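You operate a simulated robot arm through the tools that you are given. There is no shell and no other tool.

You run a simulated robot arm. Do the job below in one go: nothing can be reset, and whatever is moved stays where it is left.

JOB
Set both screws to mark 2 and roll the red pad through.
Fine: feed it with the pawl in, lift the pawl out to crank, put it back in after; leave the other pads. Where these are worked on the way, their far stop is far enough and under half their travel is too little: pawl.
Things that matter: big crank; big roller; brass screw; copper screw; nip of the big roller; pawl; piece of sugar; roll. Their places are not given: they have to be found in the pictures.

The check looks at the end state, three seconds after you hand in, the way a careful person would. Anything else that was tipped, shoved, dropped, spilled or broken makes it a failure.

ROBOT AND FRAMES
A 7-joint arm with a fingered hand, fixed in place. Base frame: the origin is on the floor under the middle of its stand, x ahead of it, y to its left, z up. Readings come in mm, rad, newtons and seconds.
It reaches about 1085 mm from its shoulder. Its first joint turns from -2.897 to 2.897 rad. Payload 3.7 kg.
The tool frame sits at the grasp point between the pads (the TCP): z along the fingers, y along the line on which they close. The tips reach 25 mm beyond it. The gripper opens to 88 mm; its body begins 29 mm behind the TCP. The gripper is a hand of 5 fingers: y runs from the thumb to the fingers, the wrist lies at [-13, -106, -174] in the tool frame, and closing takes about 1.5 s.
Orientation is that of the tool frame in the base frame, as a unit quaternion [w, x, y, z]. With the fingers straight down and the wrist toward the robot, the tool's x, y and z point along [0, 1, 0], [1, 0, 0] and [0, 0, -1] of the base frame.

CONTROLS
- The arm moves only by the tool send_rows. Its argument "deltas" is a list of rows, each an object of numbers (a shift or turn left out is 0, a gripper value left out holds the last): "ax", "ay", "az": the turn, a rotation vector about the base's x, y, z in rad; "x", "y", "z": the shift along the base's x, y, z in mm; "fingers": the opening, from 0 (shut) to 1 (fully open). In form: [{"ax": .., "ay": .., "az": .., "x": .., "y": .., "z": .., "fingers": ..}, ...]. A call has 1 to 20 rows; each row is the pose to reach, as a shift and turn from the pose commanded when the call began. A row lasts 0.2 s, in which the tool goes at most 50 mm and 0.15 rad; a call with a longer step from one row to the next is refused whole, and so is a gripper value outside its range. Where a pose cannot be reached the arm comes as near as it can. A force on the tool above 90 N (or 10 N above the force at the start of the call, whichever is more), or a blocked arm, ends the call early, and 0.2 s more pass. The fingers move at their own pace (about 108 mm/s each) and stop on an object; they squeeze with about 32 N. The grip force told is the motor's: it shows also when the fingers shut on nothing. Time passes only in rows, and 0.2 s behind the last, so rows that repeat a pose let the fingers close. It gives the time, the measured TCP pose, the force on the tool (base axes), the opening and the grip force at its end, in the units of the frame above (readings bear some noise), with the torque about the TCP (base axes, N m) and any sound that the robot's microphone picked up.
- Cameras (640 x 400 px; columns grow to the right, rows downward): "scene" is fixed at [229.1, -492.5, 1776.1]; the picture's right is [0.96, -0.29, 0.00], its down [-0.18, -0.59, -0.79] and it looks along [0.23, 0.75, -0.62] (base axes); focal length 319 px, centre (320, 200). "wrist" rides on the gripper at [59, -79, -105] in the tool frame; the picture's right is [-0.73, 0.32, -0.61], its down [-0.62, -0.68, 0.38] and it looks along [-0.29, 0.66, 0.70] (tool axes); focal length 234 px, centre (320, 200).
- camera(camera): a new picture of that camera. The clock stands still meanwhile.
- set_grasp(shape): the hand has 5 fingers and takes this shape, open, in about a second: jaw (thumb against the fingers, like two jaws); tri (thumb and two fingers); tip (a fingertip pinch); poke (one finger out to press); point (the index stretched); flat (the hand flat); cup (the hand cupped); fist (a fist). The gripper value then closes the fingers along that shape, each until it touches; the sizes above hold for jaw. It gives what a move gives, with no picture.
- pixel_to_xyz(camera, pixels): for up to 12 pixels [column, row] of the newest picture of that camera ("zoom" is the newest enlarged one), the place [x, y, z] in the base frame of the surface seen there, good to about 3 mm, but the place of the scene camera against the robot may be out by one fixed shift of up to 18 mm in any direction. The clock stands still meanwhile.
- enlarge(camera, box): a new picture of the part [left, top, right, bottom] of that camera's present view, enlarged. The clock stands still meanwhile.
- hand_in(): hands the job in; it is judged then, once.

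Leave the gripper open and the arm clear of the work at the hand-in unless told otherwise.

The tools are called after "Call:" as a command line: name --argument value ..., lists and objects as JSON in quotes. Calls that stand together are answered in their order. send_rows: Moves the arm, as the interface text tells. Its arguments: {"type":"object","properties":{"deltas":{"type":"array","items":{"type":"object","properties":{"ax":{"type":"number"},"ay":{"type":"number"},"az":{"type":"number"},"x":{"type":"number"},"y":{"type":"number"},"z":{"type":"number"},"fingers":{"type":"number"}}}}},"required":["deltas"]} The other tools are called the same way: set_grasp (shape) gives the hand a shape; camera (camera) takes a picture; pixel_to_xyz (camera, pixels) gives the place of the surface under pixels of a picture; enlarge (camera, box) takes an enlarged picture of a part of a camera's view; hand_in () hands the job in.

At the start:

```text
clock: 0.0
position: [368.4, 304.1, 1375.0]
tool_rot: [0.0, 0.707, 0.707, 0.0]
contact_force: [0.5, 0.7, -0.1]
ft_torque: [0.01, -0.01, -0.02]
finger_gap: 87.6
grasp_force: 0.1
shape: jaw
```

scene: 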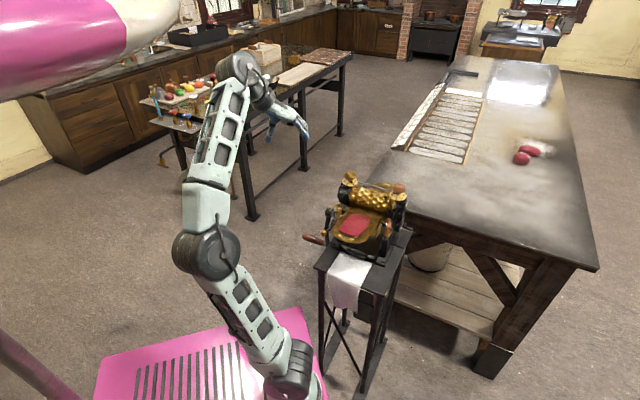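
wrist: 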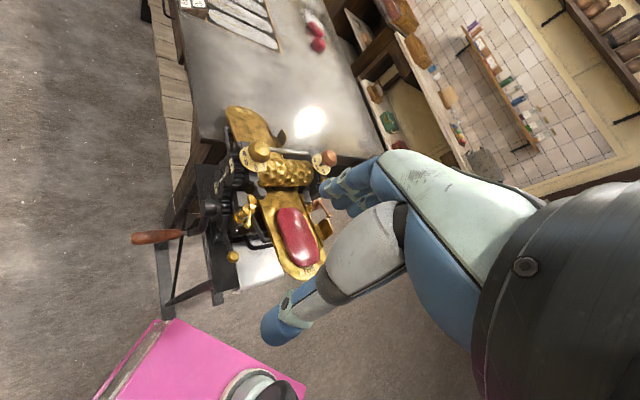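

I can see a small brass roller machine on a stand near scene pixel (360, 215), with a red pad on its feed tray. I'll enlarge both views of it to find the crank, screws and pawl.

Call:
enlarge --camera "scene" --box '[290, 160, 430, 290]'

Call:
enlarge --camera "wrist" --box '[120, 90, 360, 300]'

```text
3.08 times, centred on (360, 225) of scene
```

zoom: 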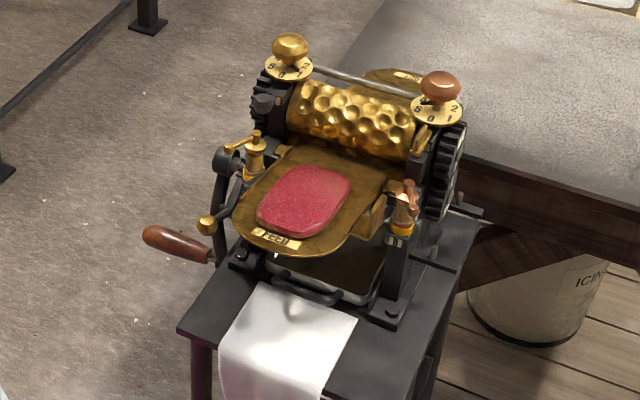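

```text
1.90 times, centred on (240, 195) of wrist
```

zoom: 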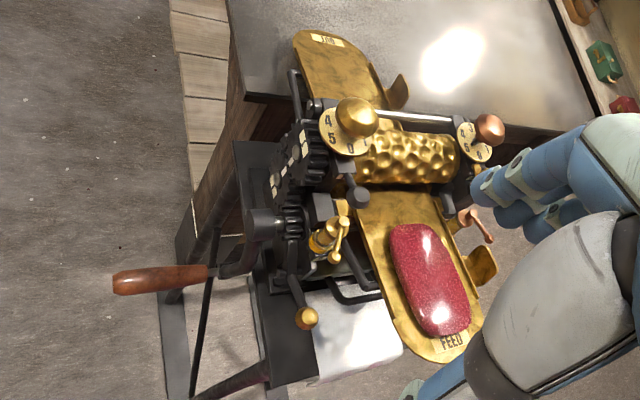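

The machine has a brass knob screw and a copper knob screw with numbered dials, two smaller tap-like handles below, a crank with a wooden handle on the left, and a lever with a brass ball. I'll take closer enlargements.

Call:
enlarge --camera "scene" --box '[335, 165, 365, 185]'

Call:
enlarge --camera "scene" --box '[370, 175, 400, 195]'

Call:
enlarge --camera "scene" --box '[315, 180, 365, 220]'

Call:
enlarge --camera "scene" --box '[365, 185, 415, 225]'

Call:
enlarge --camera "wrist" --box '[190, 130, 280, 200]'

Call:
enlarge --camera "wrist" --box '[200, 190, 290, 280]'

```text
16.00 times, centred on (350, 175) of scene
```

zoom: 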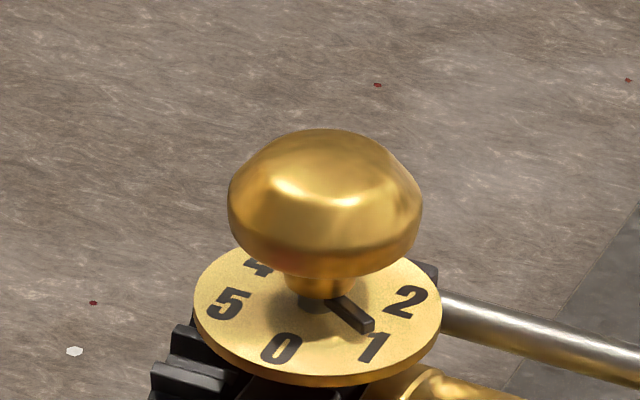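

```text
16.00 times, centred on (385, 185) of scene
```

zoom: 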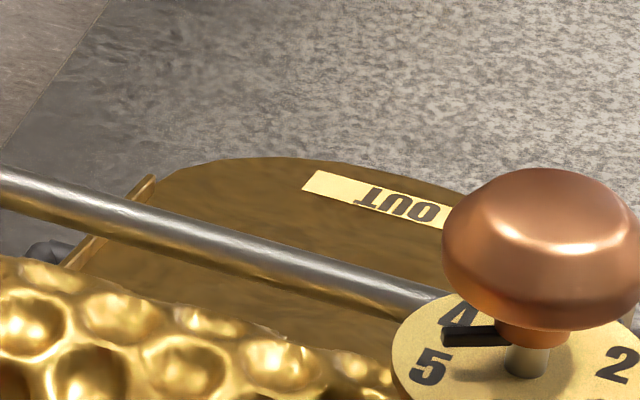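

```text
10.00 times, centred on (340, 200) of scene
```

zoom: 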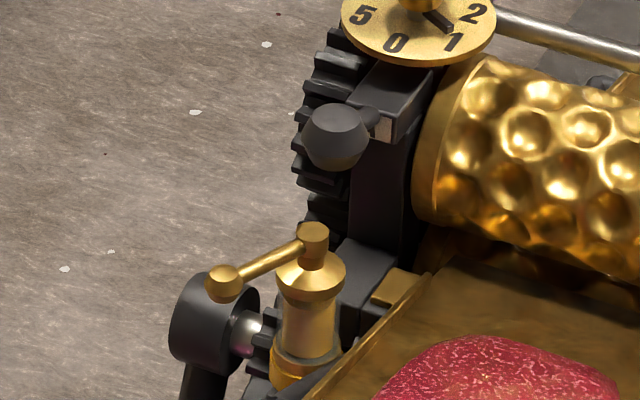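

```text
10.00 times, centred on (390, 205) of scene
```

zoom: 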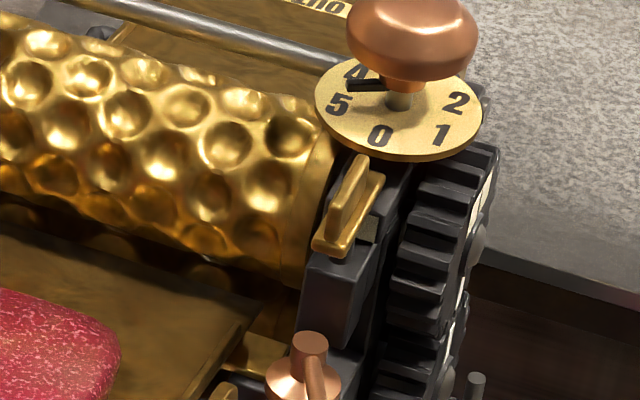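

```text
5.71 times, centred on (235, 165) of wrist
```

zoom: 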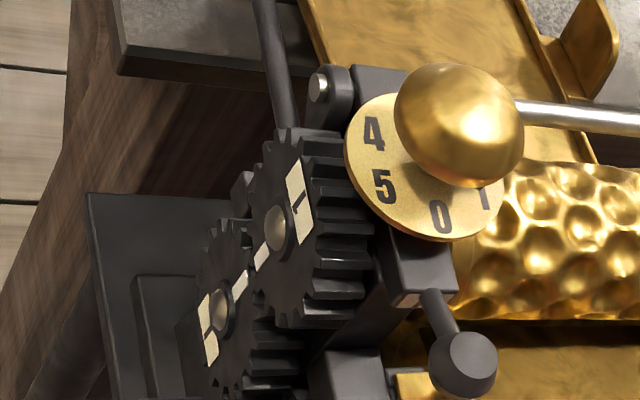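

```text
4.44 times, centred on (245, 235) of wrist
```

zoom: 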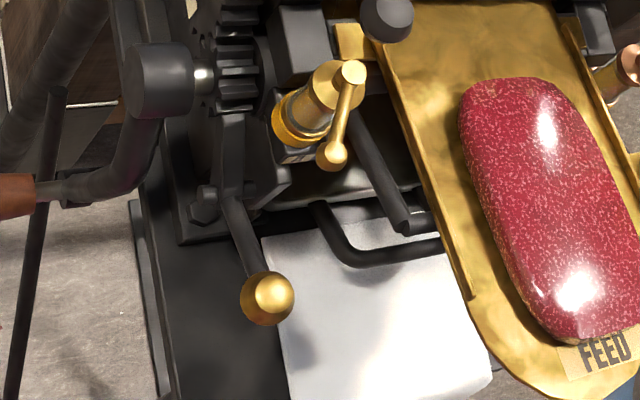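

Both dials run 0–5. The brass pointer is near 1 and the copper pointer is near 4. Next I'll measure the machine's parts in the wrist camera, which shares the robot's frame, starting with a fresh picture.

Call:
camera --camera "wrist"

Call:
pixel_to_xyz --camera "wrist" --pixels '[[259, 150], [330, 157], [285, 172], [297, 235], [155, 237], [233, 257], [250, 203], [318, 207], [210, 207], [255, 185], [285, 265], [240, 130]]'

Call:
pixel_to_xyz --camera "scene" --pixels '[[352, 173], [386, 182], [370, 188], [353, 226], [325, 212], [335, 209], [345, 192], [380, 205], [338, 194], [349, 238], [310, 238], [382, 215]]'

```text
taken
```

wrist: 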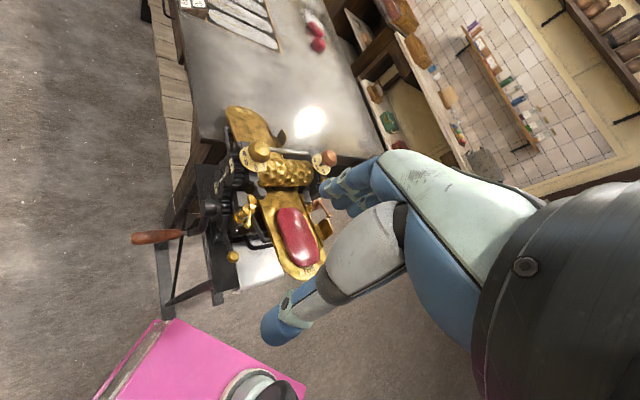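

```text
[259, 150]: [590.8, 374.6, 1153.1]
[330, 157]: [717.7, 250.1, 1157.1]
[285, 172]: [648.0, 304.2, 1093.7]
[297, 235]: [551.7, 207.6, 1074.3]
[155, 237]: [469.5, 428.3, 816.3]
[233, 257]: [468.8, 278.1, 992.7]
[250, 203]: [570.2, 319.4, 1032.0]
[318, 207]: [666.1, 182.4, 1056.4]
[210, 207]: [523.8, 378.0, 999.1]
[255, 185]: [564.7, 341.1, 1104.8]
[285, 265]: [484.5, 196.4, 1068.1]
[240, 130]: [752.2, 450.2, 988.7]
```

```text
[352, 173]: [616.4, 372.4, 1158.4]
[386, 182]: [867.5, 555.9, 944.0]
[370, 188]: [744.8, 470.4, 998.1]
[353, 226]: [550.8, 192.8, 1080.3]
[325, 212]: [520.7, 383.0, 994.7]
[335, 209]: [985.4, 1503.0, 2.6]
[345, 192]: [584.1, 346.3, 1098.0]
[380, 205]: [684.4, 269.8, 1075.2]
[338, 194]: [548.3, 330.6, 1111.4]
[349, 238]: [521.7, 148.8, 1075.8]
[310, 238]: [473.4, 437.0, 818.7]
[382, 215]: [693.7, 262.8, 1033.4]
```

The machine sits about 45° to the base axes: the feed direction runs along (+x,+y), and the roller axis runs from brass (590,375) to copper (718,250). I'll zoom in on the crank, gears, pawl lever and the right-hand side.

Call:
enlarge --camera "wrist" --box '[195, 155, 255, 215]'

Call:
enlarge --camera "wrist" --box '[210, 190, 270, 270]'

Call:
enlarge --camera "wrist" --box '[300, 140, 350, 220]'

Call:
enlarge --camera "wrist" --box '[120, 190, 220, 270]'

Call:
enlarge --camera "scene" --box '[300, 200, 360, 270]'

Call:
enlarge --camera "scene" --box '[370, 195, 420, 255]'

```text
6.67 times, centred on (225, 185) of wrist
```

zoom: 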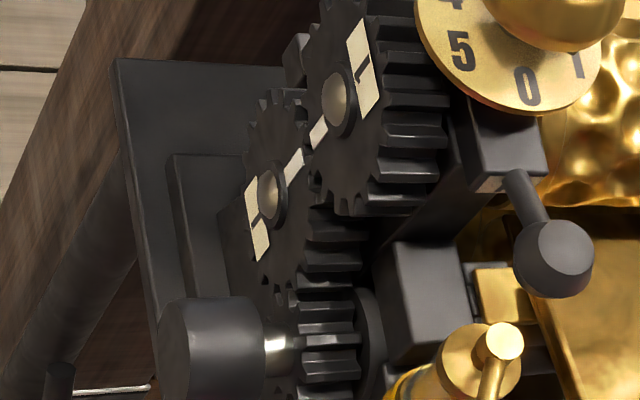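

```text
5.00 times, centred on (240, 230) of wrist
```

zoom: 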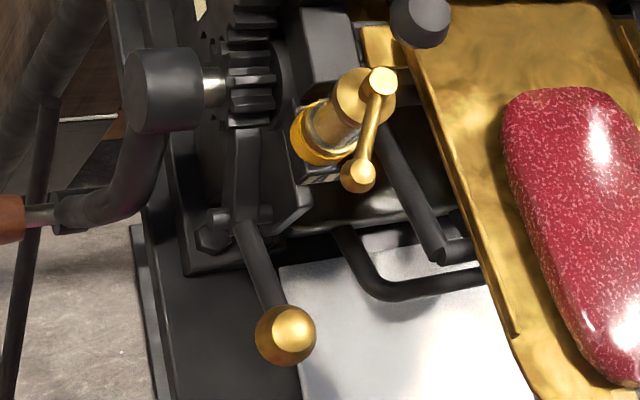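

```text
5.00 times, centred on (325, 180) of wrist
```

zoom: 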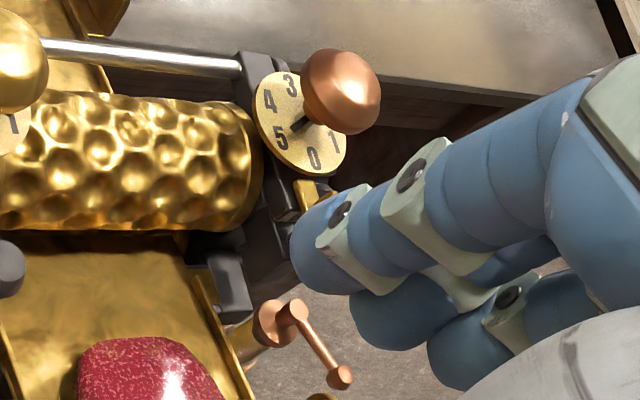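

```text
5.00 times, centred on (170, 230) of wrist
```

zoom: 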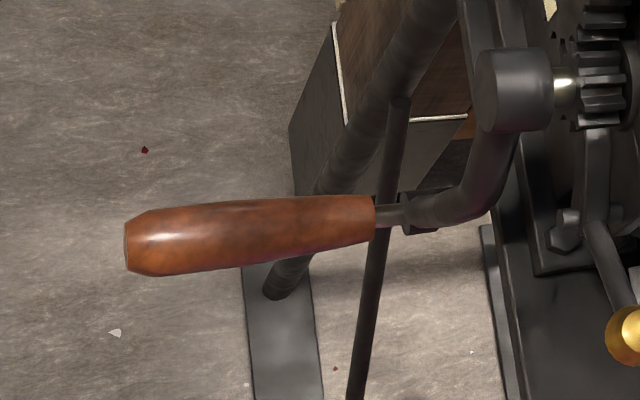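

```text
5.71 times, centred on (330, 235) of scene
```

zoom: 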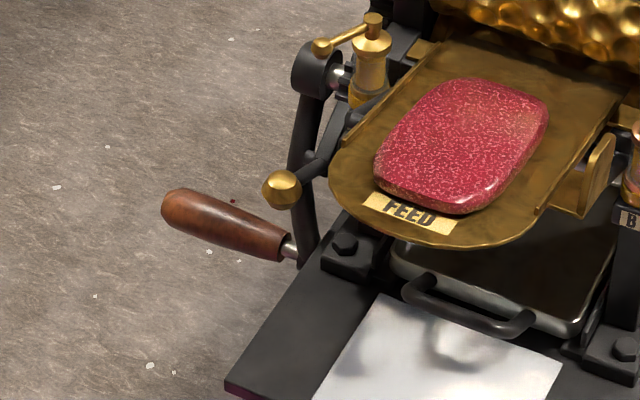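

```text
6.67 times, centred on (395, 225) of scene
```

zoom: 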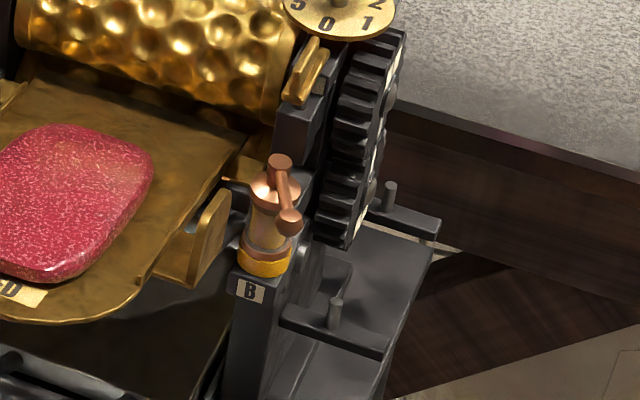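

The brass-ball lever at the crank pinion looks like the pawl. The taps marked A and B look like oil cups. I'll swing the hand to the left side of the machine so the wrist camera sees the crank, gears and pawl from the side. Nothing is near that path.

Call:
send_rows --deltas '[{"x": -3, "y": 24, "z": -29, "az": -0.046}, {"x": -6, "y": 48, "z": -58, "az": -0.092}, {"x": -10, "y": 72, "z": -86, "az": -0.139}, {"x": -13, "y": 96, "z": -115, "az": -0.185}, {"x": -16, "y": 120, "z": -144, "az": -0.231}, {"x": -20, "y": 144, "z": -172, "az": -0.277}, {"x": -23, "y": 168, "z": -201, "az": -0.324}, {"x": -26, "y": 192, "z": -230, "az": -0.37}]'

Call:
camera --camera "wrist"

Call:
camera --camera "scene"

```text
clock: 1.1
position: [418.6, 359.6, 1279.8]
tool_rot: [-0.079, 0.779, 0.621, -0.013]
contact_force: [-0.4, -0.8, -1.0]
ft_torque: [-0.01, 0.01, -0.01]
finger_gap: 87.5
grasp_force: 0.0
shape: jaw
stopped in row 5: the arm was blocked; the commanded pose is now the measured one
```

```text
taken
```

wrist: 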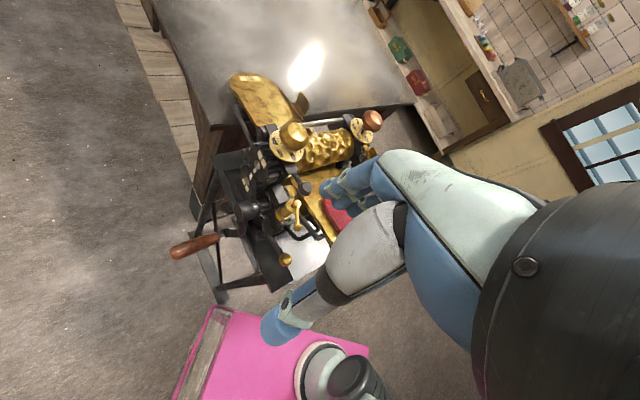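

```text
taken
```

scene: 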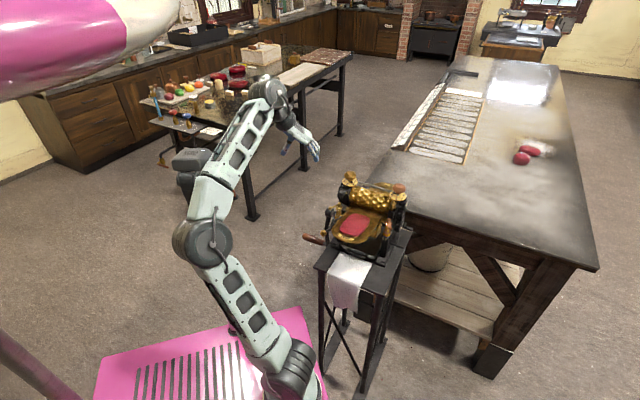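

The arm stopped in row 5, probably at a fold limit because the target was too close in. I'll go left while keeping further from the base.

Call:
send_rows --deltas '[{"x": 5, "y": 30, "z": -5, "az": -0.03}, {"x": 10, "y": 60, "z": -10, "az": -0.06}, {"x": 15, "y": 90, "z": -20, "az": -0.09}, {"x": 20, "y": 120, "z": -30, "az": -0.12}, {"x": 25, "y": 150, "z": -40, "az": -0.15}, {"x": 30, "y": 180, "z": -50, "az": -0.18}]'

Call:
camera --camera "wrist"

Call:
camera --camera "scene"

```text
clock: 2.5
position: [445.5, 542.3, 1226.2]
tool_rot: [-0.076, 0.833, 0.548, -0.008]
contact_force: [-0.8, -0.9, -0.1]
ft_torque: [0.0, -0.01, -0.04]
finger_gap: 88.2
grasp_force: 0.1
shape: jaw
```

```text
taken
```

wrist: 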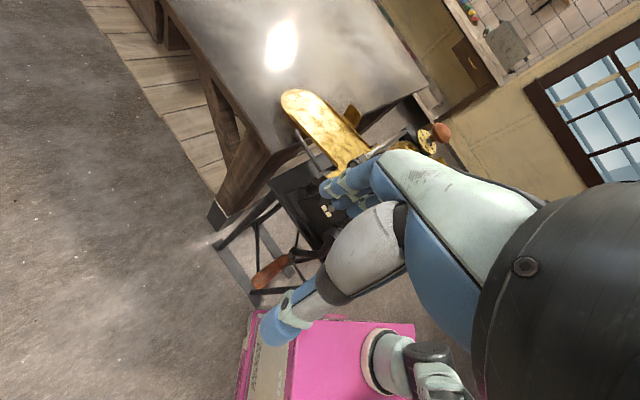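

```text
taken
```

scene: 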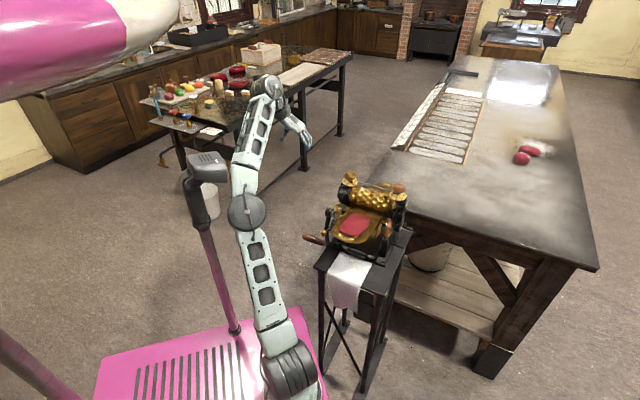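

My own hand hides the machine in this view. Turning the hand clockwise about the vertical should move the machine into the clear left part of the picture.

Call:
send_rows --deltas '[{"az": -0.14}, {"az": -0.28}, {"az": -0.42}, {"az": -0.56}, {"az": -0.7}]'

Call:
camera --camera "wrist"

```text
clock: 3.7
position: [445.3, 488.5, 1166.7]
tool_rot: [-0.086, 0.967, 0.237, 0.034]
contact_force: [1.1, -0.5, 0.4]
ft_torque: [0.08, 0.09, 0.01]
finger_gap: 87.9
grasp_force: 0.1
shape: jaw
out of reach, approached as far as the arm can: row 1, 2, 3, 4, 5
```

```text
taken
```

wrist: 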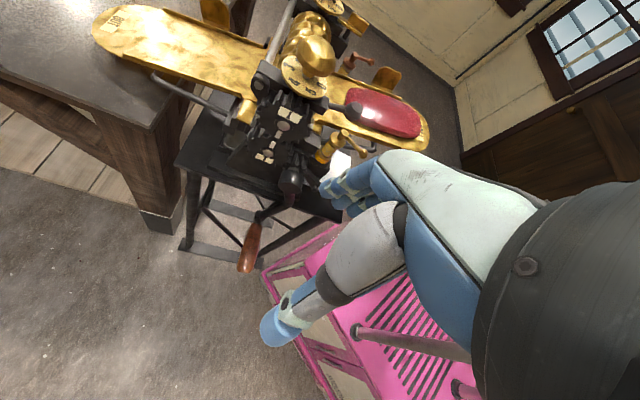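

Now the crank side is visible. I'll zoom in on the gears, the pawl and the crank.

Call:
enlarge --camera "wrist" --box '[220, 80, 350, 200]'

Call:
enlarge --camera "wrist" --box '[240, 120, 310, 200]'

Call:
enlarge --camera "wrist" --box '[270, 20, 350, 100]'

Call:
pixel_to_xyz --camera "wrist" --pixels '[[290, 180], [250, 245], [264, 200], [316, 57], [325, 150], [284, 125], [268, 157], [253, 225], [244, 265]]'

```text
3.33 times, centred on (285, 140) of wrist
```

zoom: 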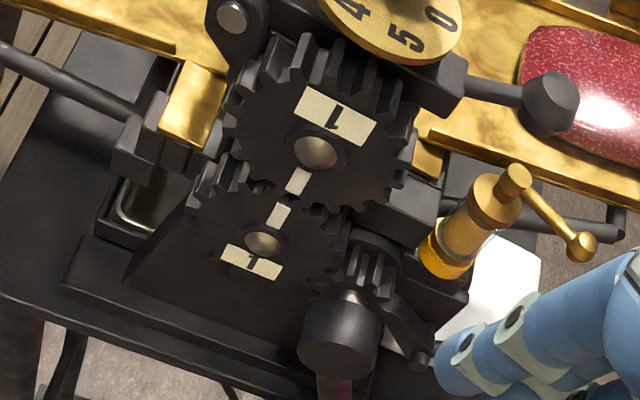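

```text
5.00 times, centred on (275, 160) of wrist
```

zoom: 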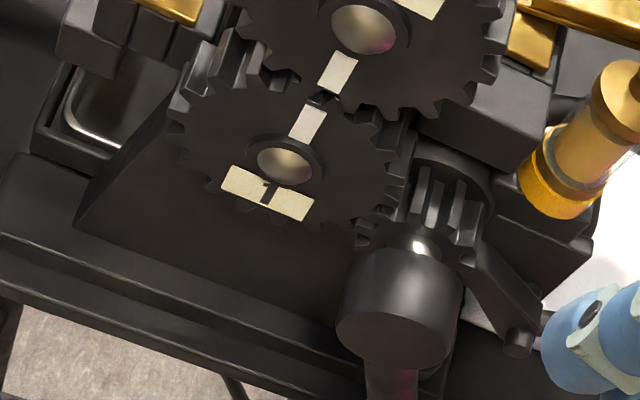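

```text
5.00 times, centred on (310, 60) of wrist
```

zoom: 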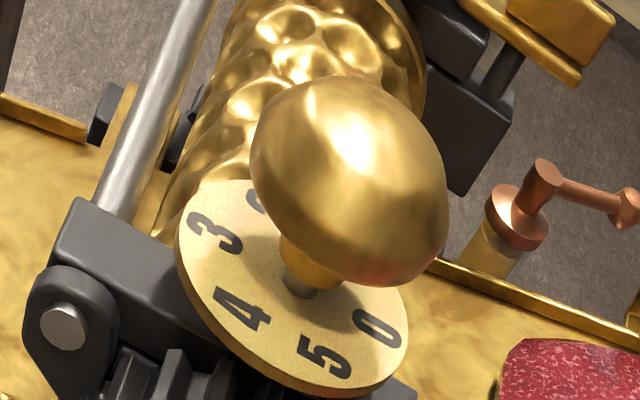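

```text
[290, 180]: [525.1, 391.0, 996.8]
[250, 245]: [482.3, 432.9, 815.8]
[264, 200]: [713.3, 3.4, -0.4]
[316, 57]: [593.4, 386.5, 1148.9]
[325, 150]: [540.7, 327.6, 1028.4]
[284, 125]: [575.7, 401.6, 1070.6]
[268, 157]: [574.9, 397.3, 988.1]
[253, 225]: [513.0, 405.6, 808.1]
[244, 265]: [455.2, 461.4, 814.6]
```

The crank pinion meshes with the lower roller gear. Seen from the handle side, clockwise cranking should therefore carry the pad from FEED to OUT. Next I'll look at the nip, the pad and the right-hand side in the scene view, and measure more points.

Call:
enlarge --camera "scene" --box '[335, 195, 395, 250]'

Call:
enlarge --camera "scene" --box '[355, 170, 415, 210]'

Call:
enlarge --camera "wrist" --box '[80, 0, 260, 110]'

Call:
enlarge --camera "wrist" --box '[310, 40, 440, 160]'

Call:
pixel_to_xyz --camera "wrist" --pixels '[[150, 125], [120, 25], [300, 80], [350, 110], [385, 110], [405, 115], [425, 135], [350, 137], [300, 175], [240, 115], [200, 90], [180, 90]]'

```text
7.27 times, centred on (365, 222) of scene
```

zoom: 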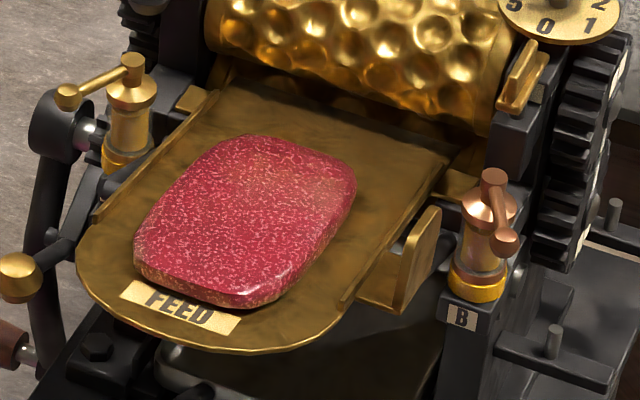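

```text
10.00 times, centred on (385, 190) of scene
```

zoom: 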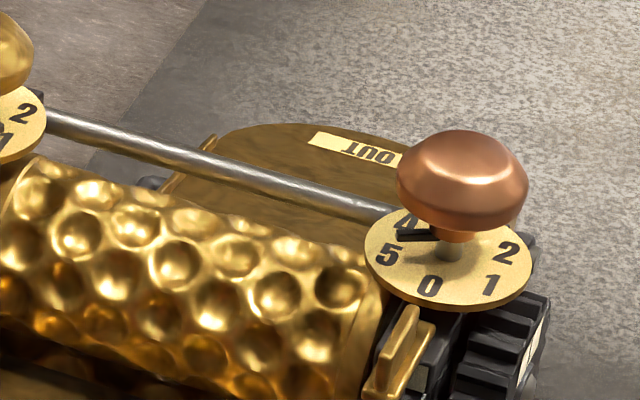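

```text
3.56 times, centred on (170, 55) of wrist
```

zoom: 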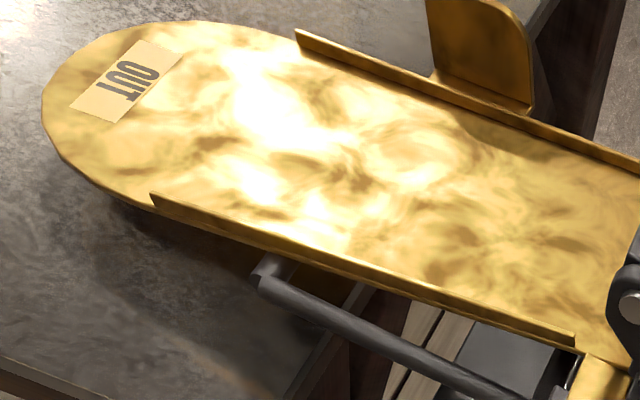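

```text
3.33 times, centred on (375, 100) of wrist
```

zoom: 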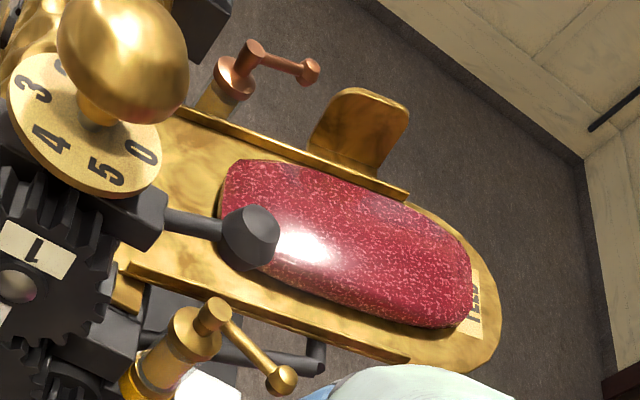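

```text
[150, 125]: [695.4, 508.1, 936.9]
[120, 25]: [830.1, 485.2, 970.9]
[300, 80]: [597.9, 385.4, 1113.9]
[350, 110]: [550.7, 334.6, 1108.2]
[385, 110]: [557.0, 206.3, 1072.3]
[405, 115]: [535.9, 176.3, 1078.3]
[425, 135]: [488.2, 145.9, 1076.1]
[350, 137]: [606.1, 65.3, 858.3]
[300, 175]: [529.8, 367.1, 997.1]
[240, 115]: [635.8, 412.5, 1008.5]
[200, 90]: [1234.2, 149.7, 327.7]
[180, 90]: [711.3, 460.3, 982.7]
```

The table corner sits at about (695,508,937), beyond the crank's circle. I'll check the arm's own posture next, because it was blocked twice and I need to know where its shoulder and elbow are.

Call:
camera --camera "scene"

```text
taken
```

scene: 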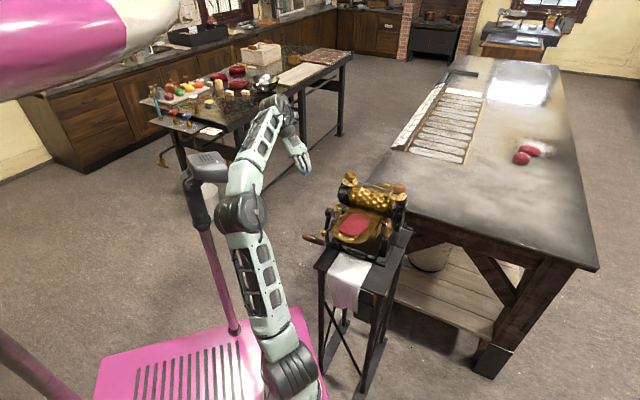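

Call:
pixel_to_xyz --camera "scene" --pixels '[[290, 375], [262, 275], [242, 213], [252, 160], [275, 103], [292, 130], [305, 165], [200, 170], [215, 260], [230, 330], [190, 350], [60, 50]]'

Call:
enlarge --camera "scene" --box '[150, 80, 350, 400]'

```text
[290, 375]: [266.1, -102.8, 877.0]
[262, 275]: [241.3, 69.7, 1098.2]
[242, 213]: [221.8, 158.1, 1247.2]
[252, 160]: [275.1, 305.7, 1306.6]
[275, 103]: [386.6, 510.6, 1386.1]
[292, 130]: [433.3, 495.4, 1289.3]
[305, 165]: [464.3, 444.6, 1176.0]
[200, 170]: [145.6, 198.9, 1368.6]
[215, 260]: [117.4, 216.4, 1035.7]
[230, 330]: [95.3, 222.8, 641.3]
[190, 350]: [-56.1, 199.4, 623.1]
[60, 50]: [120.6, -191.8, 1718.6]
```

```text
1.25 times, centred on (250, 240) of scene
```

zoom: 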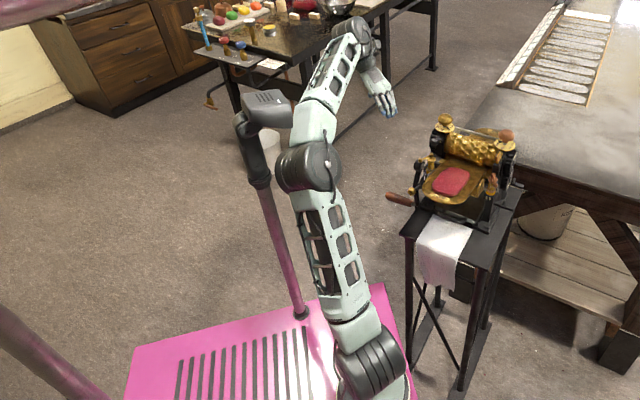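

The arm's shoulder is near (266,−103,877), and the wrist has to stay within about 860 mm of it. That explains the reach refusal, and a post by the robot explains the block. I'll unwind the turn to get back to a reachable pose before going above the machine.

Call:
send_rows --deltas '[{"az": 0.14}, {"az": 0.28}, {"az": 0.42}, {"az": 0.56}, {"az": 0.7}]'

```text
clock: 4.9
position: [535.7, 452.3, 1171.0]
tool_rot: [-0.08, 0.881, 0.466, 0.001]
contact_force: [-0.6, -0.7, -0.3]
ft_torque: [0.02, 0.03, 0.04]
finger_gap: 88.0
grasp_force: 0.0
shape: jaw
stopped in row 5: the arm was blocked; the commanded pose is now the measured one
```

The hand ended up at (536,452,1171) and the arm reported blocked again. I'll look before doing anything else.

Call:
camera --camera "scene"

Call:
camera --camera "wrist"

Call:
enlarge --camera "scene" --box '[170, 60, 420, 260]'

```text
taken
```

scene: 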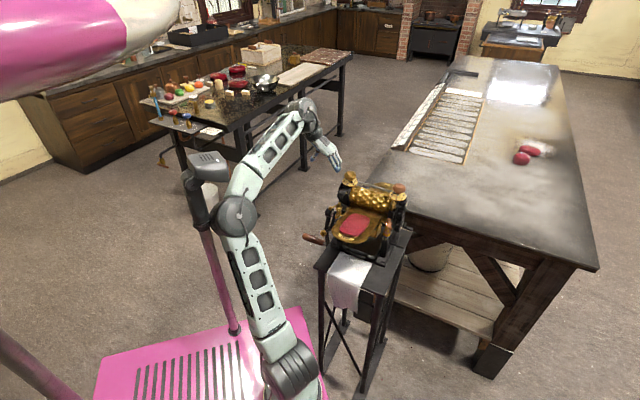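

```text
taken
```

wrist: 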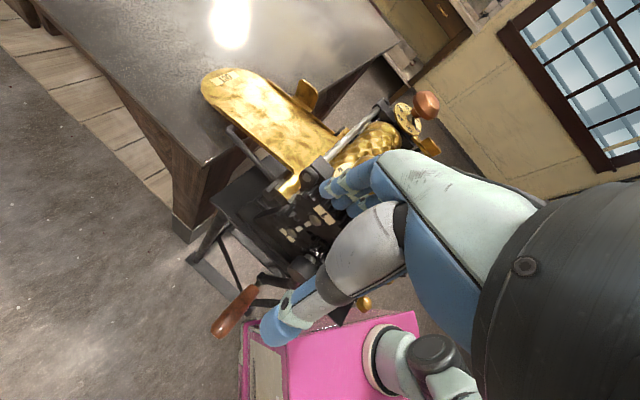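

```text
2.00 times, centred on (295, 160) of scene
```

zoom: 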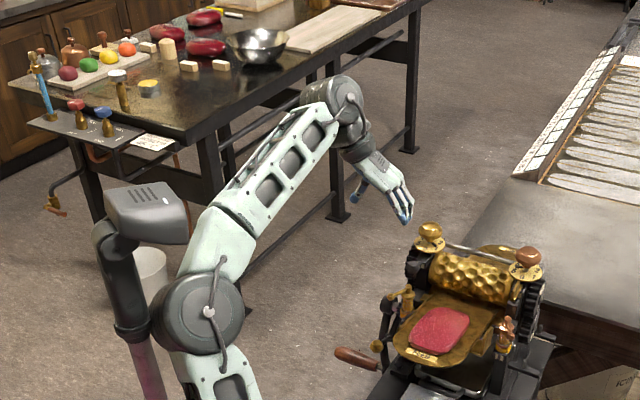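

The arm's elbow is hard against the grey-headed post at the robot's left, which is why it keeps blocking. I'll raise the hand and move right (−y), so the elbow comes away from the post and the camera gets above the machine.

Call:
send_rows --deltas '[{"z": 30}, {"x": 5, "y": -15, "z": 65}, {"x": 5, "y": -50, "z": 95}, {"x": 5, "y": -90, "z": 105, "az": 0.1}, {"x": 5, "y": -130, "z": 105, "az": 0.2}, {"x": 5, "y": -170, "z": 105, "az": 0.3}, {"x": 5, "y": -210, "z": 105, "az": 0.4}, {"x": 5, "y": -245, "z": 105, "az": 0.5}]'

Call:
camera --camera "wrist"

Call:
camera --camera "scene"

```text
clock: 6.7
position: [534.6, 211.0, 1277.0]
tool_rot: [-0.076, 0.736, 0.672, -0.017]
contact_force: [0.5, 0.1, 0.3]
ft_torque: [0.03, 0.0, -0.02]
finger_gap: 87.9
grasp_force: 0.1
shape: jaw
```

```text
taken
```

wrist: 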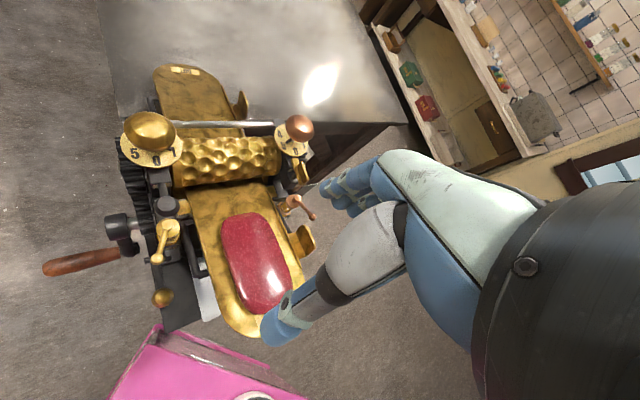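

```text
taken
```

scene: 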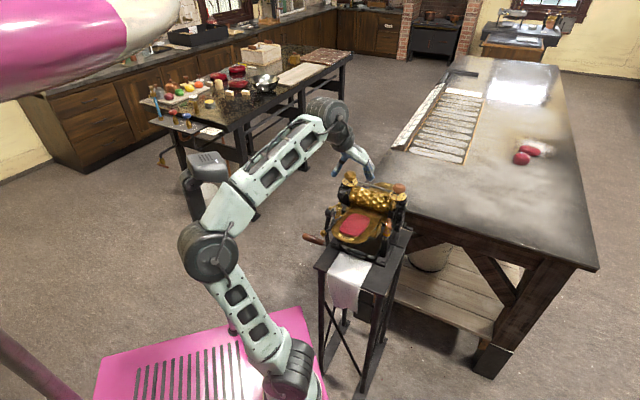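

Good view now. The hand has a small residual tilt, about 0.155 rad, which I'll correct in the next move. First I'll zoom in on the two dials and the lever.

Call:
enlarge --camera "wrist" --box '[110, 100, 200, 175]'

Call:
enlarge --camera "wrist" --box '[265, 105, 325, 155]'

Call:
enlarge --camera "wrist" --box '[90, 170, 220, 320]'

Call:
enlarge --camera "wrist" --box '[265, 140, 335, 220]'

Call:
pixel_to_xyz --camera "wrist" --pixels '[[151, 128], [136, 153], [155, 160], [174, 157], [299, 124], [281, 131], [162, 297], [170, 270], [115, 228], [80, 262], [255, 250], [225, 155]]'

```text
5.33 times, centred on (155, 138) of wrist
```

zoom: 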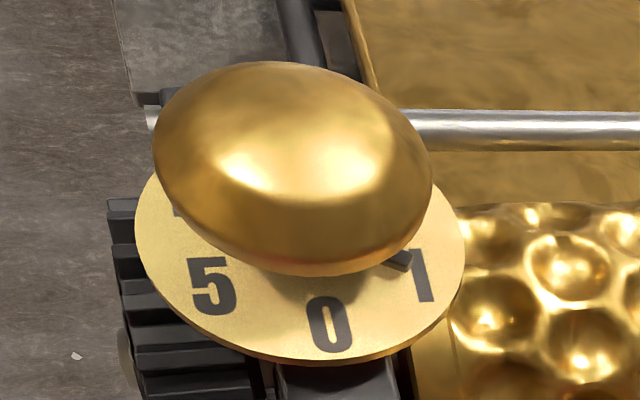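

```text
8.00 times, centred on (295, 130) of wrist
```

zoom: 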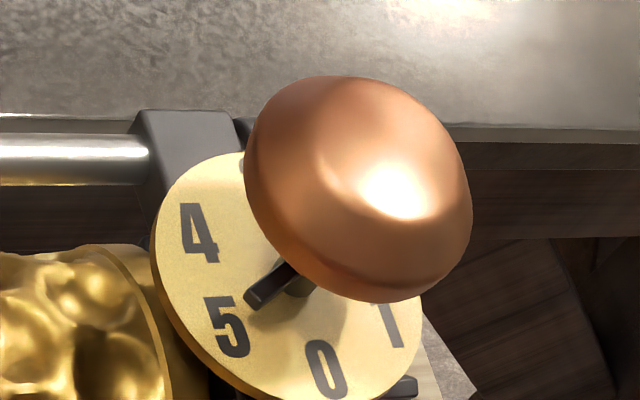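

```text
2.67 times, centred on (155, 245) of wrist
```

zoom: 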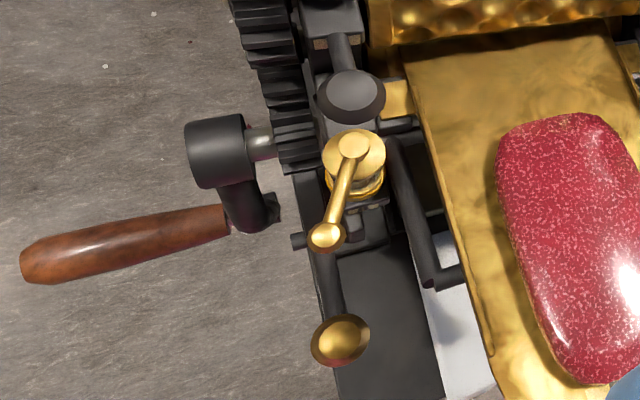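

```text
5.00 times, centred on (300, 180) of wrist
```

zoom: 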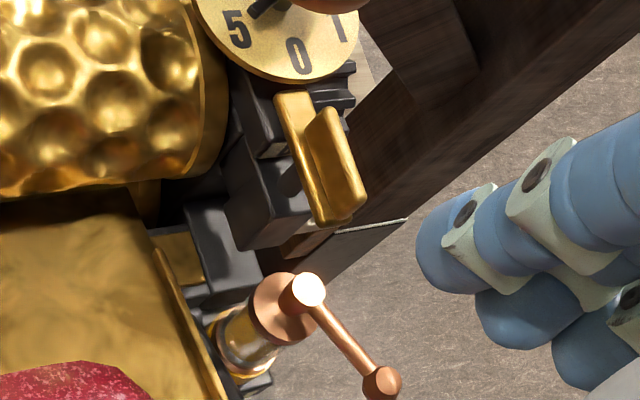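

```text
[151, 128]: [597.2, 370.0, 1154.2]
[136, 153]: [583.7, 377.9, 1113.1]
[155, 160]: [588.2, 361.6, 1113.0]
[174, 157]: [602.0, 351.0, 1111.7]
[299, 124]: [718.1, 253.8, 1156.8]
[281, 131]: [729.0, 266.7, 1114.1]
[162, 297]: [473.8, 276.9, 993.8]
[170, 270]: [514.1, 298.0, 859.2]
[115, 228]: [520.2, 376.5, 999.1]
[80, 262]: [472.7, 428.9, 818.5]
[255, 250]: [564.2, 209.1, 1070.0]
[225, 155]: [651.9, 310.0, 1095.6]
```

Copper's pointer lies between 4 and 5. I'll measure the dial geometry in 3D from zoomed views, one dial at a time.

Call:
enlarge --camera "wrist" --box '[110, 100, 200, 175]'

Call:
pixel_to_xyz --camera "zoom" --pixels '[[213, 287], [330, 325], [420, 275], [178, 212], [408, 258], [395, 262], [290, 165], [155, 165], [430, 190], [290, 65], [462, 250], [140, 210]]'

Call:
enlarge --camera "wrist" --box '[265, 105, 325, 155]'

Call:
pixel_to_xyz --camera "zoom" --pixels '[[200, 232], [227, 325], [325, 370], [388, 325], [250, 300], [270, 285], [290, 270], [355, 180], [250, 150], [470, 210], [340, 80], [180, 200]]'

```text
5.33 times, centred on (155, 138) of wrist
```

zoom: 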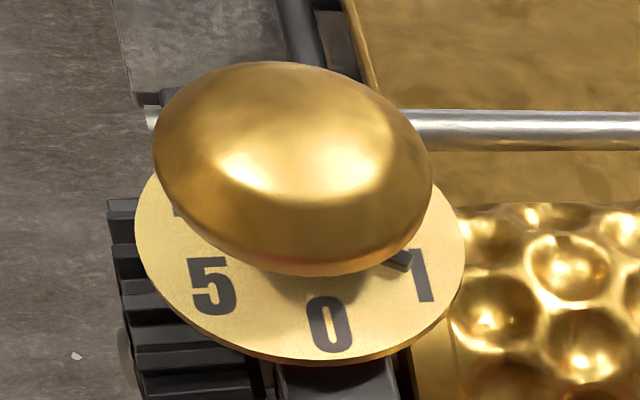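

```text
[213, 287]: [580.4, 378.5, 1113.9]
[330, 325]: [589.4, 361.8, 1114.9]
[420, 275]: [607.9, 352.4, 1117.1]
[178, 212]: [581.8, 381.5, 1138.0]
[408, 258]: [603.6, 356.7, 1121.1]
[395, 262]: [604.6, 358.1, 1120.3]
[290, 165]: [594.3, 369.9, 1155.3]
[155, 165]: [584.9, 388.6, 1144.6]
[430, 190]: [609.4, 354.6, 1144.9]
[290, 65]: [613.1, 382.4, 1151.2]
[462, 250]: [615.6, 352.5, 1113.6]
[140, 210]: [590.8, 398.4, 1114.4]
```

```text
8.00 times, centred on (295, 130) of wrist
```

zoom: 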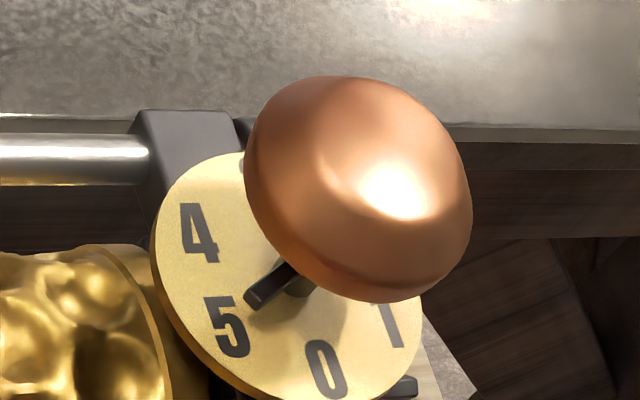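

```text
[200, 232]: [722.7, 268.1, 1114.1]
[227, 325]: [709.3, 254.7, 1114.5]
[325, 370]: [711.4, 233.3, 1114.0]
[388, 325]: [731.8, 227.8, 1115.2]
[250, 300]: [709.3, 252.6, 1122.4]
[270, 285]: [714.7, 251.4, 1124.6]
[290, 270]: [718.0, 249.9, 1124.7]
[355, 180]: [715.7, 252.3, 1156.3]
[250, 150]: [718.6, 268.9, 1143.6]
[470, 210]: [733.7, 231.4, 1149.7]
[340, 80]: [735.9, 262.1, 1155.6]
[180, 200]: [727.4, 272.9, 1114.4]
```

From the 3D points the dials have mark 0 at about 225° (facing the feed side) and 60° spacing, so mark 2 is at about 345°. The axis centres are brass ≈(602.5,374.5) and copper ≈(726.5,248.5). Copper's pointer is near 5 and brass's is near 0.9. I'll check the tie-rod height and the surroundings before approaching.

Call:
pixel_to_xyz --camera "wrist" --pixels '[[220, 124], [260, 125], [190, 124], [168, 205], [300, 170], [297, 203], [310, 215], [305, 240], [200, 90], [241, 103], [345, 195], [280, 325]]'

```text
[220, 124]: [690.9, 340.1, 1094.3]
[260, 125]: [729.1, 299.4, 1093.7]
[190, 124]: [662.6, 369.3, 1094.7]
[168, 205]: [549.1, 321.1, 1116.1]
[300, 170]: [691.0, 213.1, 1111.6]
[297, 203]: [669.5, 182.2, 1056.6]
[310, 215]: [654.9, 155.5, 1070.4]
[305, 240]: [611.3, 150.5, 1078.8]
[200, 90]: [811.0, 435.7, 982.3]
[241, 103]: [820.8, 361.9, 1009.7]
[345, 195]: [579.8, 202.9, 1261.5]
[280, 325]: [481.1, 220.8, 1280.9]
```

Everything around the brass knob, tie rod included, is below z≈1116, so fingertips at 1127 or above are clear. I'll move above the brass knob (602.5, 374.5) at z=1250, straightening the tilt on the way.

Call:
send_rows --deltas '[{"x": 14, "y": 33, "z": 0, "ax": -0.018, "ay": -0.025}, {"x": 28, "y": 66, "z": -5, "ax": -0.036, "ay": -0.05}, {"x": 42, "y": 100, "z": -10, "ax": -0.054, "ay": -0.075}, {"x": 55, "y": 132, "z": -18, "ax": -0.072, "ay": -0.1}, {"x": 68, "y": 163, "z": -27, "ax": -0.089, "ay": -0.127}, {"x": 68, "y": 163, "z": -27, "ax": -0.089, "ay": -0.127}]'

Call:
camera --camera "scene"

Call:
camera --camera "wrist"

```text
clock: 8.1
position: [605.4, 372.9, 1249.5]
tool_rot: [-0.001, 0.739, 0.673, -0.001]
contact_force: [0.3, -0.5, 0.3]
ft_torque: [-0.01, 0.01, 0.0]
finger_gap: 87.9
grasp_force: 0.1
shape: jaw
```

```text
taken
```

scene: 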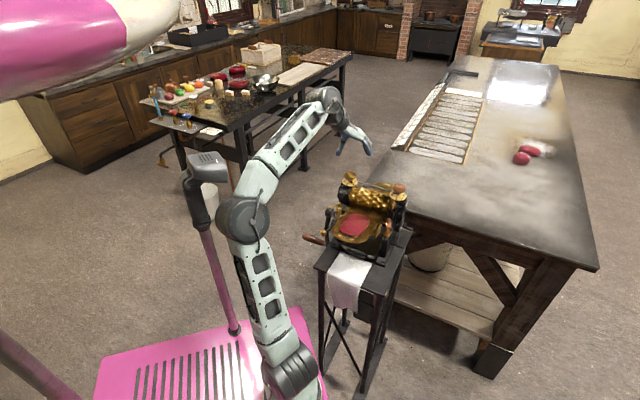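

```text
taken
```

wrist: 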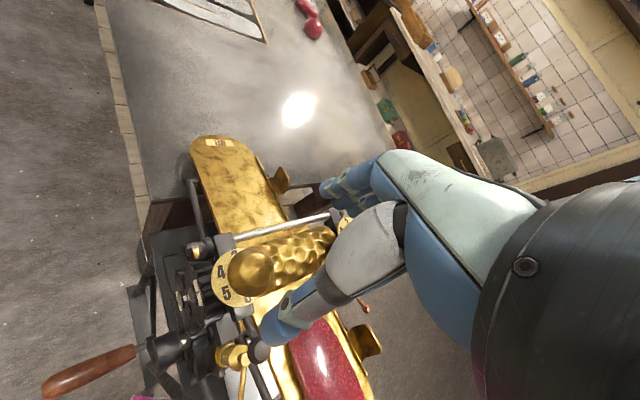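

The hand is above the brass knob. I'll re-measure the knob and dial from here to centre well.

Call:
enlarge --camera "wrist" --box '[195, 215, 305, 315]'

Call:
pixel_to_xyz --camera "wrist" --pixels '[[250, 272], [230, 270], [272, 275], [250, 250], [250, 292], [212, 285], [225, 240], [222, 270], [226, 293], [248, 297], [235, 252]]'

```text
4.00 times, centred on (250, 265) of wrist
```

zoom: 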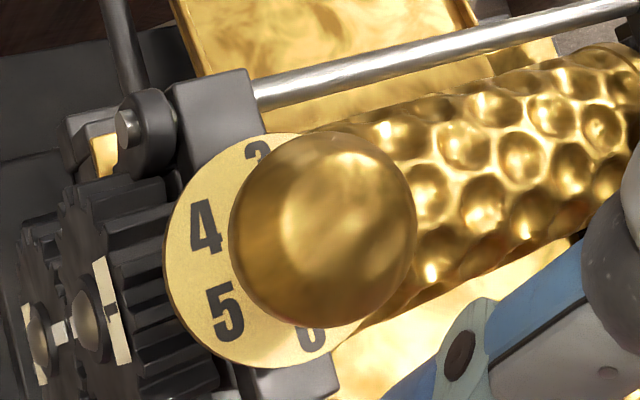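

```text
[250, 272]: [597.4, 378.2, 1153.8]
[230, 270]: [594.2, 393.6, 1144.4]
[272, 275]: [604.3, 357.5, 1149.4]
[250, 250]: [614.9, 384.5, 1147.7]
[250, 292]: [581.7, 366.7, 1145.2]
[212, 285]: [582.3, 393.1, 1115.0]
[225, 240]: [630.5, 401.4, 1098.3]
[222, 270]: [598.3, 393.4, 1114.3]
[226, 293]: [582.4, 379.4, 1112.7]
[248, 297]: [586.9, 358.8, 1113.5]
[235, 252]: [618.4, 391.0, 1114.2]
```

The fit gives the knob axis at (602.7,374.2), with the widest rim at z≈1145 and the top at 1158. I'll lower straight down to TCP z≈1152, which puts the tips at about 1127, clear of the dial.

Call:
send_rows --deltas '[{"z": -30, "fingers": 1}, {"z": -60, "fingers": 1}, {"z": -85, "fingers": 1}, {"z": -98, "fingers": 1}, {"z": -98, "fingers": 1}]'

Call:
camera --camera "wrist"

Call:
enlarge --camera "scene" --box '[310, 120, 420, 220]'

```text
clock: 9.3
position: [604.2, 372.3, 1152.6]
tool_rot: [-0.003, 0.738, 0.674, -0.001]
contact_force: [0.1, 0.1, -0.3]
ft_torque: [-0.01, 0.01, -0.03]
finger_gap: 87.9
grasp_force: 0.0
shape: jaw
```

```text
taken
```

wrist: 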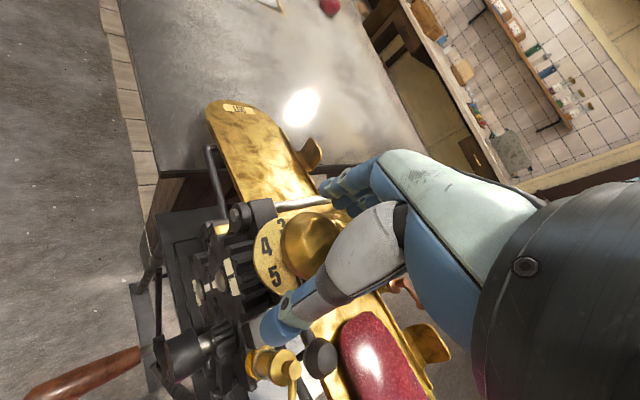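

```text
4.00 times, centred on (365, 170) of scene
```

zoom: 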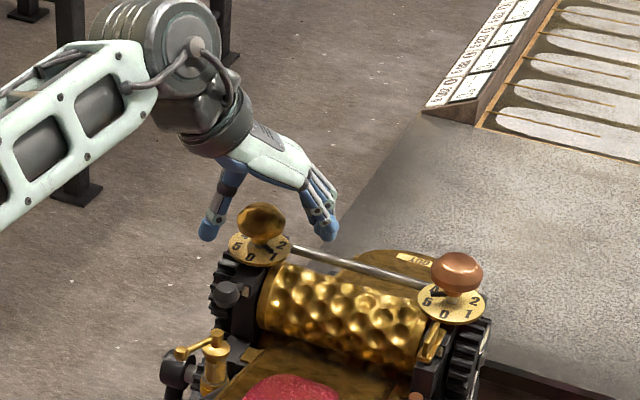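

The knob sits between thumb and fingers. I'll close on it.

Call:
send_rows --deltas '[{"fingers": 0}, {"fingers": 0}, {"fingers": 0}, {"fingers": 0}, {"fingers": 0}, {"fingers": 0}, {"fingers": 0}, {"fingers": 0}]'

Call:
camera --camera "wrist"

Call:
enlarge --camera "scene" --box '[310, 120, 420, 220]'

```text
clock: 11.1
position: [605.0, 372.1, 1152.3]
tool_rot: [-0.005, 0.739, 0.673, -0.001]
contact_force: [-10.4, 4.1, -14.0]
ft_torque: [0.07, 0.24, 0.02]
finger_gap: 30.3
grasp_force: 31.8
shape: jaw
```

```text
taken
```

wrist: 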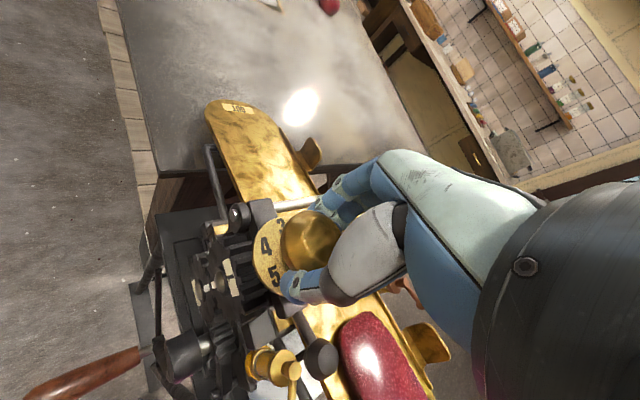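

```text
4.00 times, centred on (365, 170) of scene
```

zoom: 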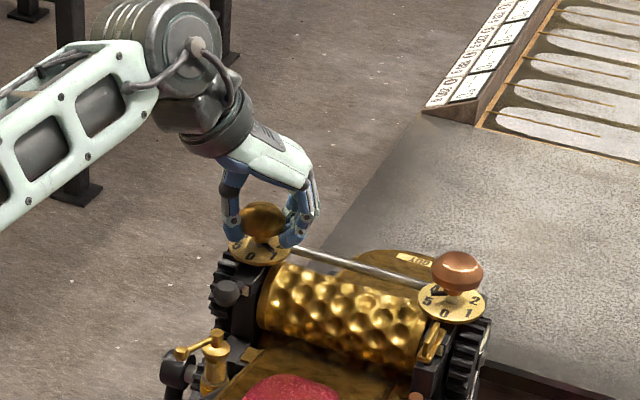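

Gripped (gap 30 mm, 32 N). I'll turn the knob counter-clockwise (increasing numbers) by 0.6 rad and check the pointer.

Call:
send_rows --deltas '[{"az": 0.1, "fingers": 0}, {"az": 0.2, "fingers": 0}, {"az": 0.3, "fingers": 0}, {"az": 0.4, "fingers": 0}, {"az": 0.5, "fingers": 0}, {"az": 0.6, "fingers": 0}, {"az": 0.6, "fingers": 0}]'

Call:
camera --camera "wrist"

Call:
enlarge --camera "scene" --box '[330, 160, 375, 195]'

```text
clock: 12.7
position: [604.5, 372.5, 1150.9]
tool_rot: [-0.001, 0.507, 0.862, -0.002]
contact_force: [-2.0, -2.5, -8.5]
ft_torque: [-0.08, 0.16, -0.04]
finger_gap: 30.3
grasp_force: 32.2
shape: jaw
```

```text
taken
```

wrist: 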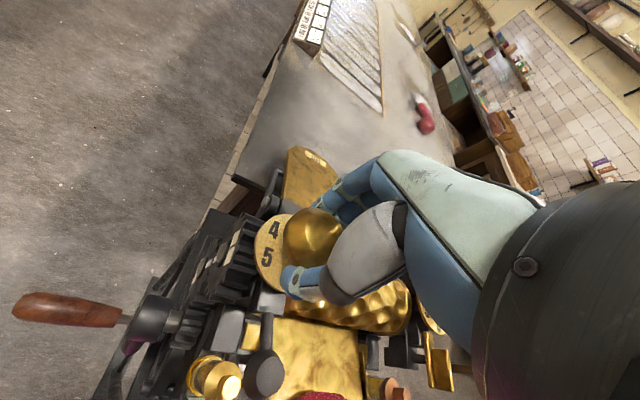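

```text
11.43 times, centred on (352, 178) of scene
```

zoom: 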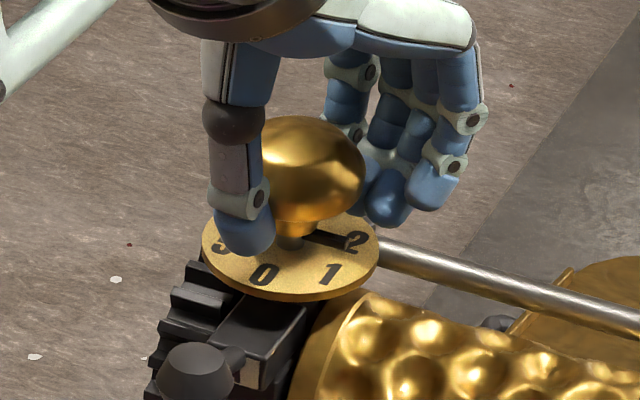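

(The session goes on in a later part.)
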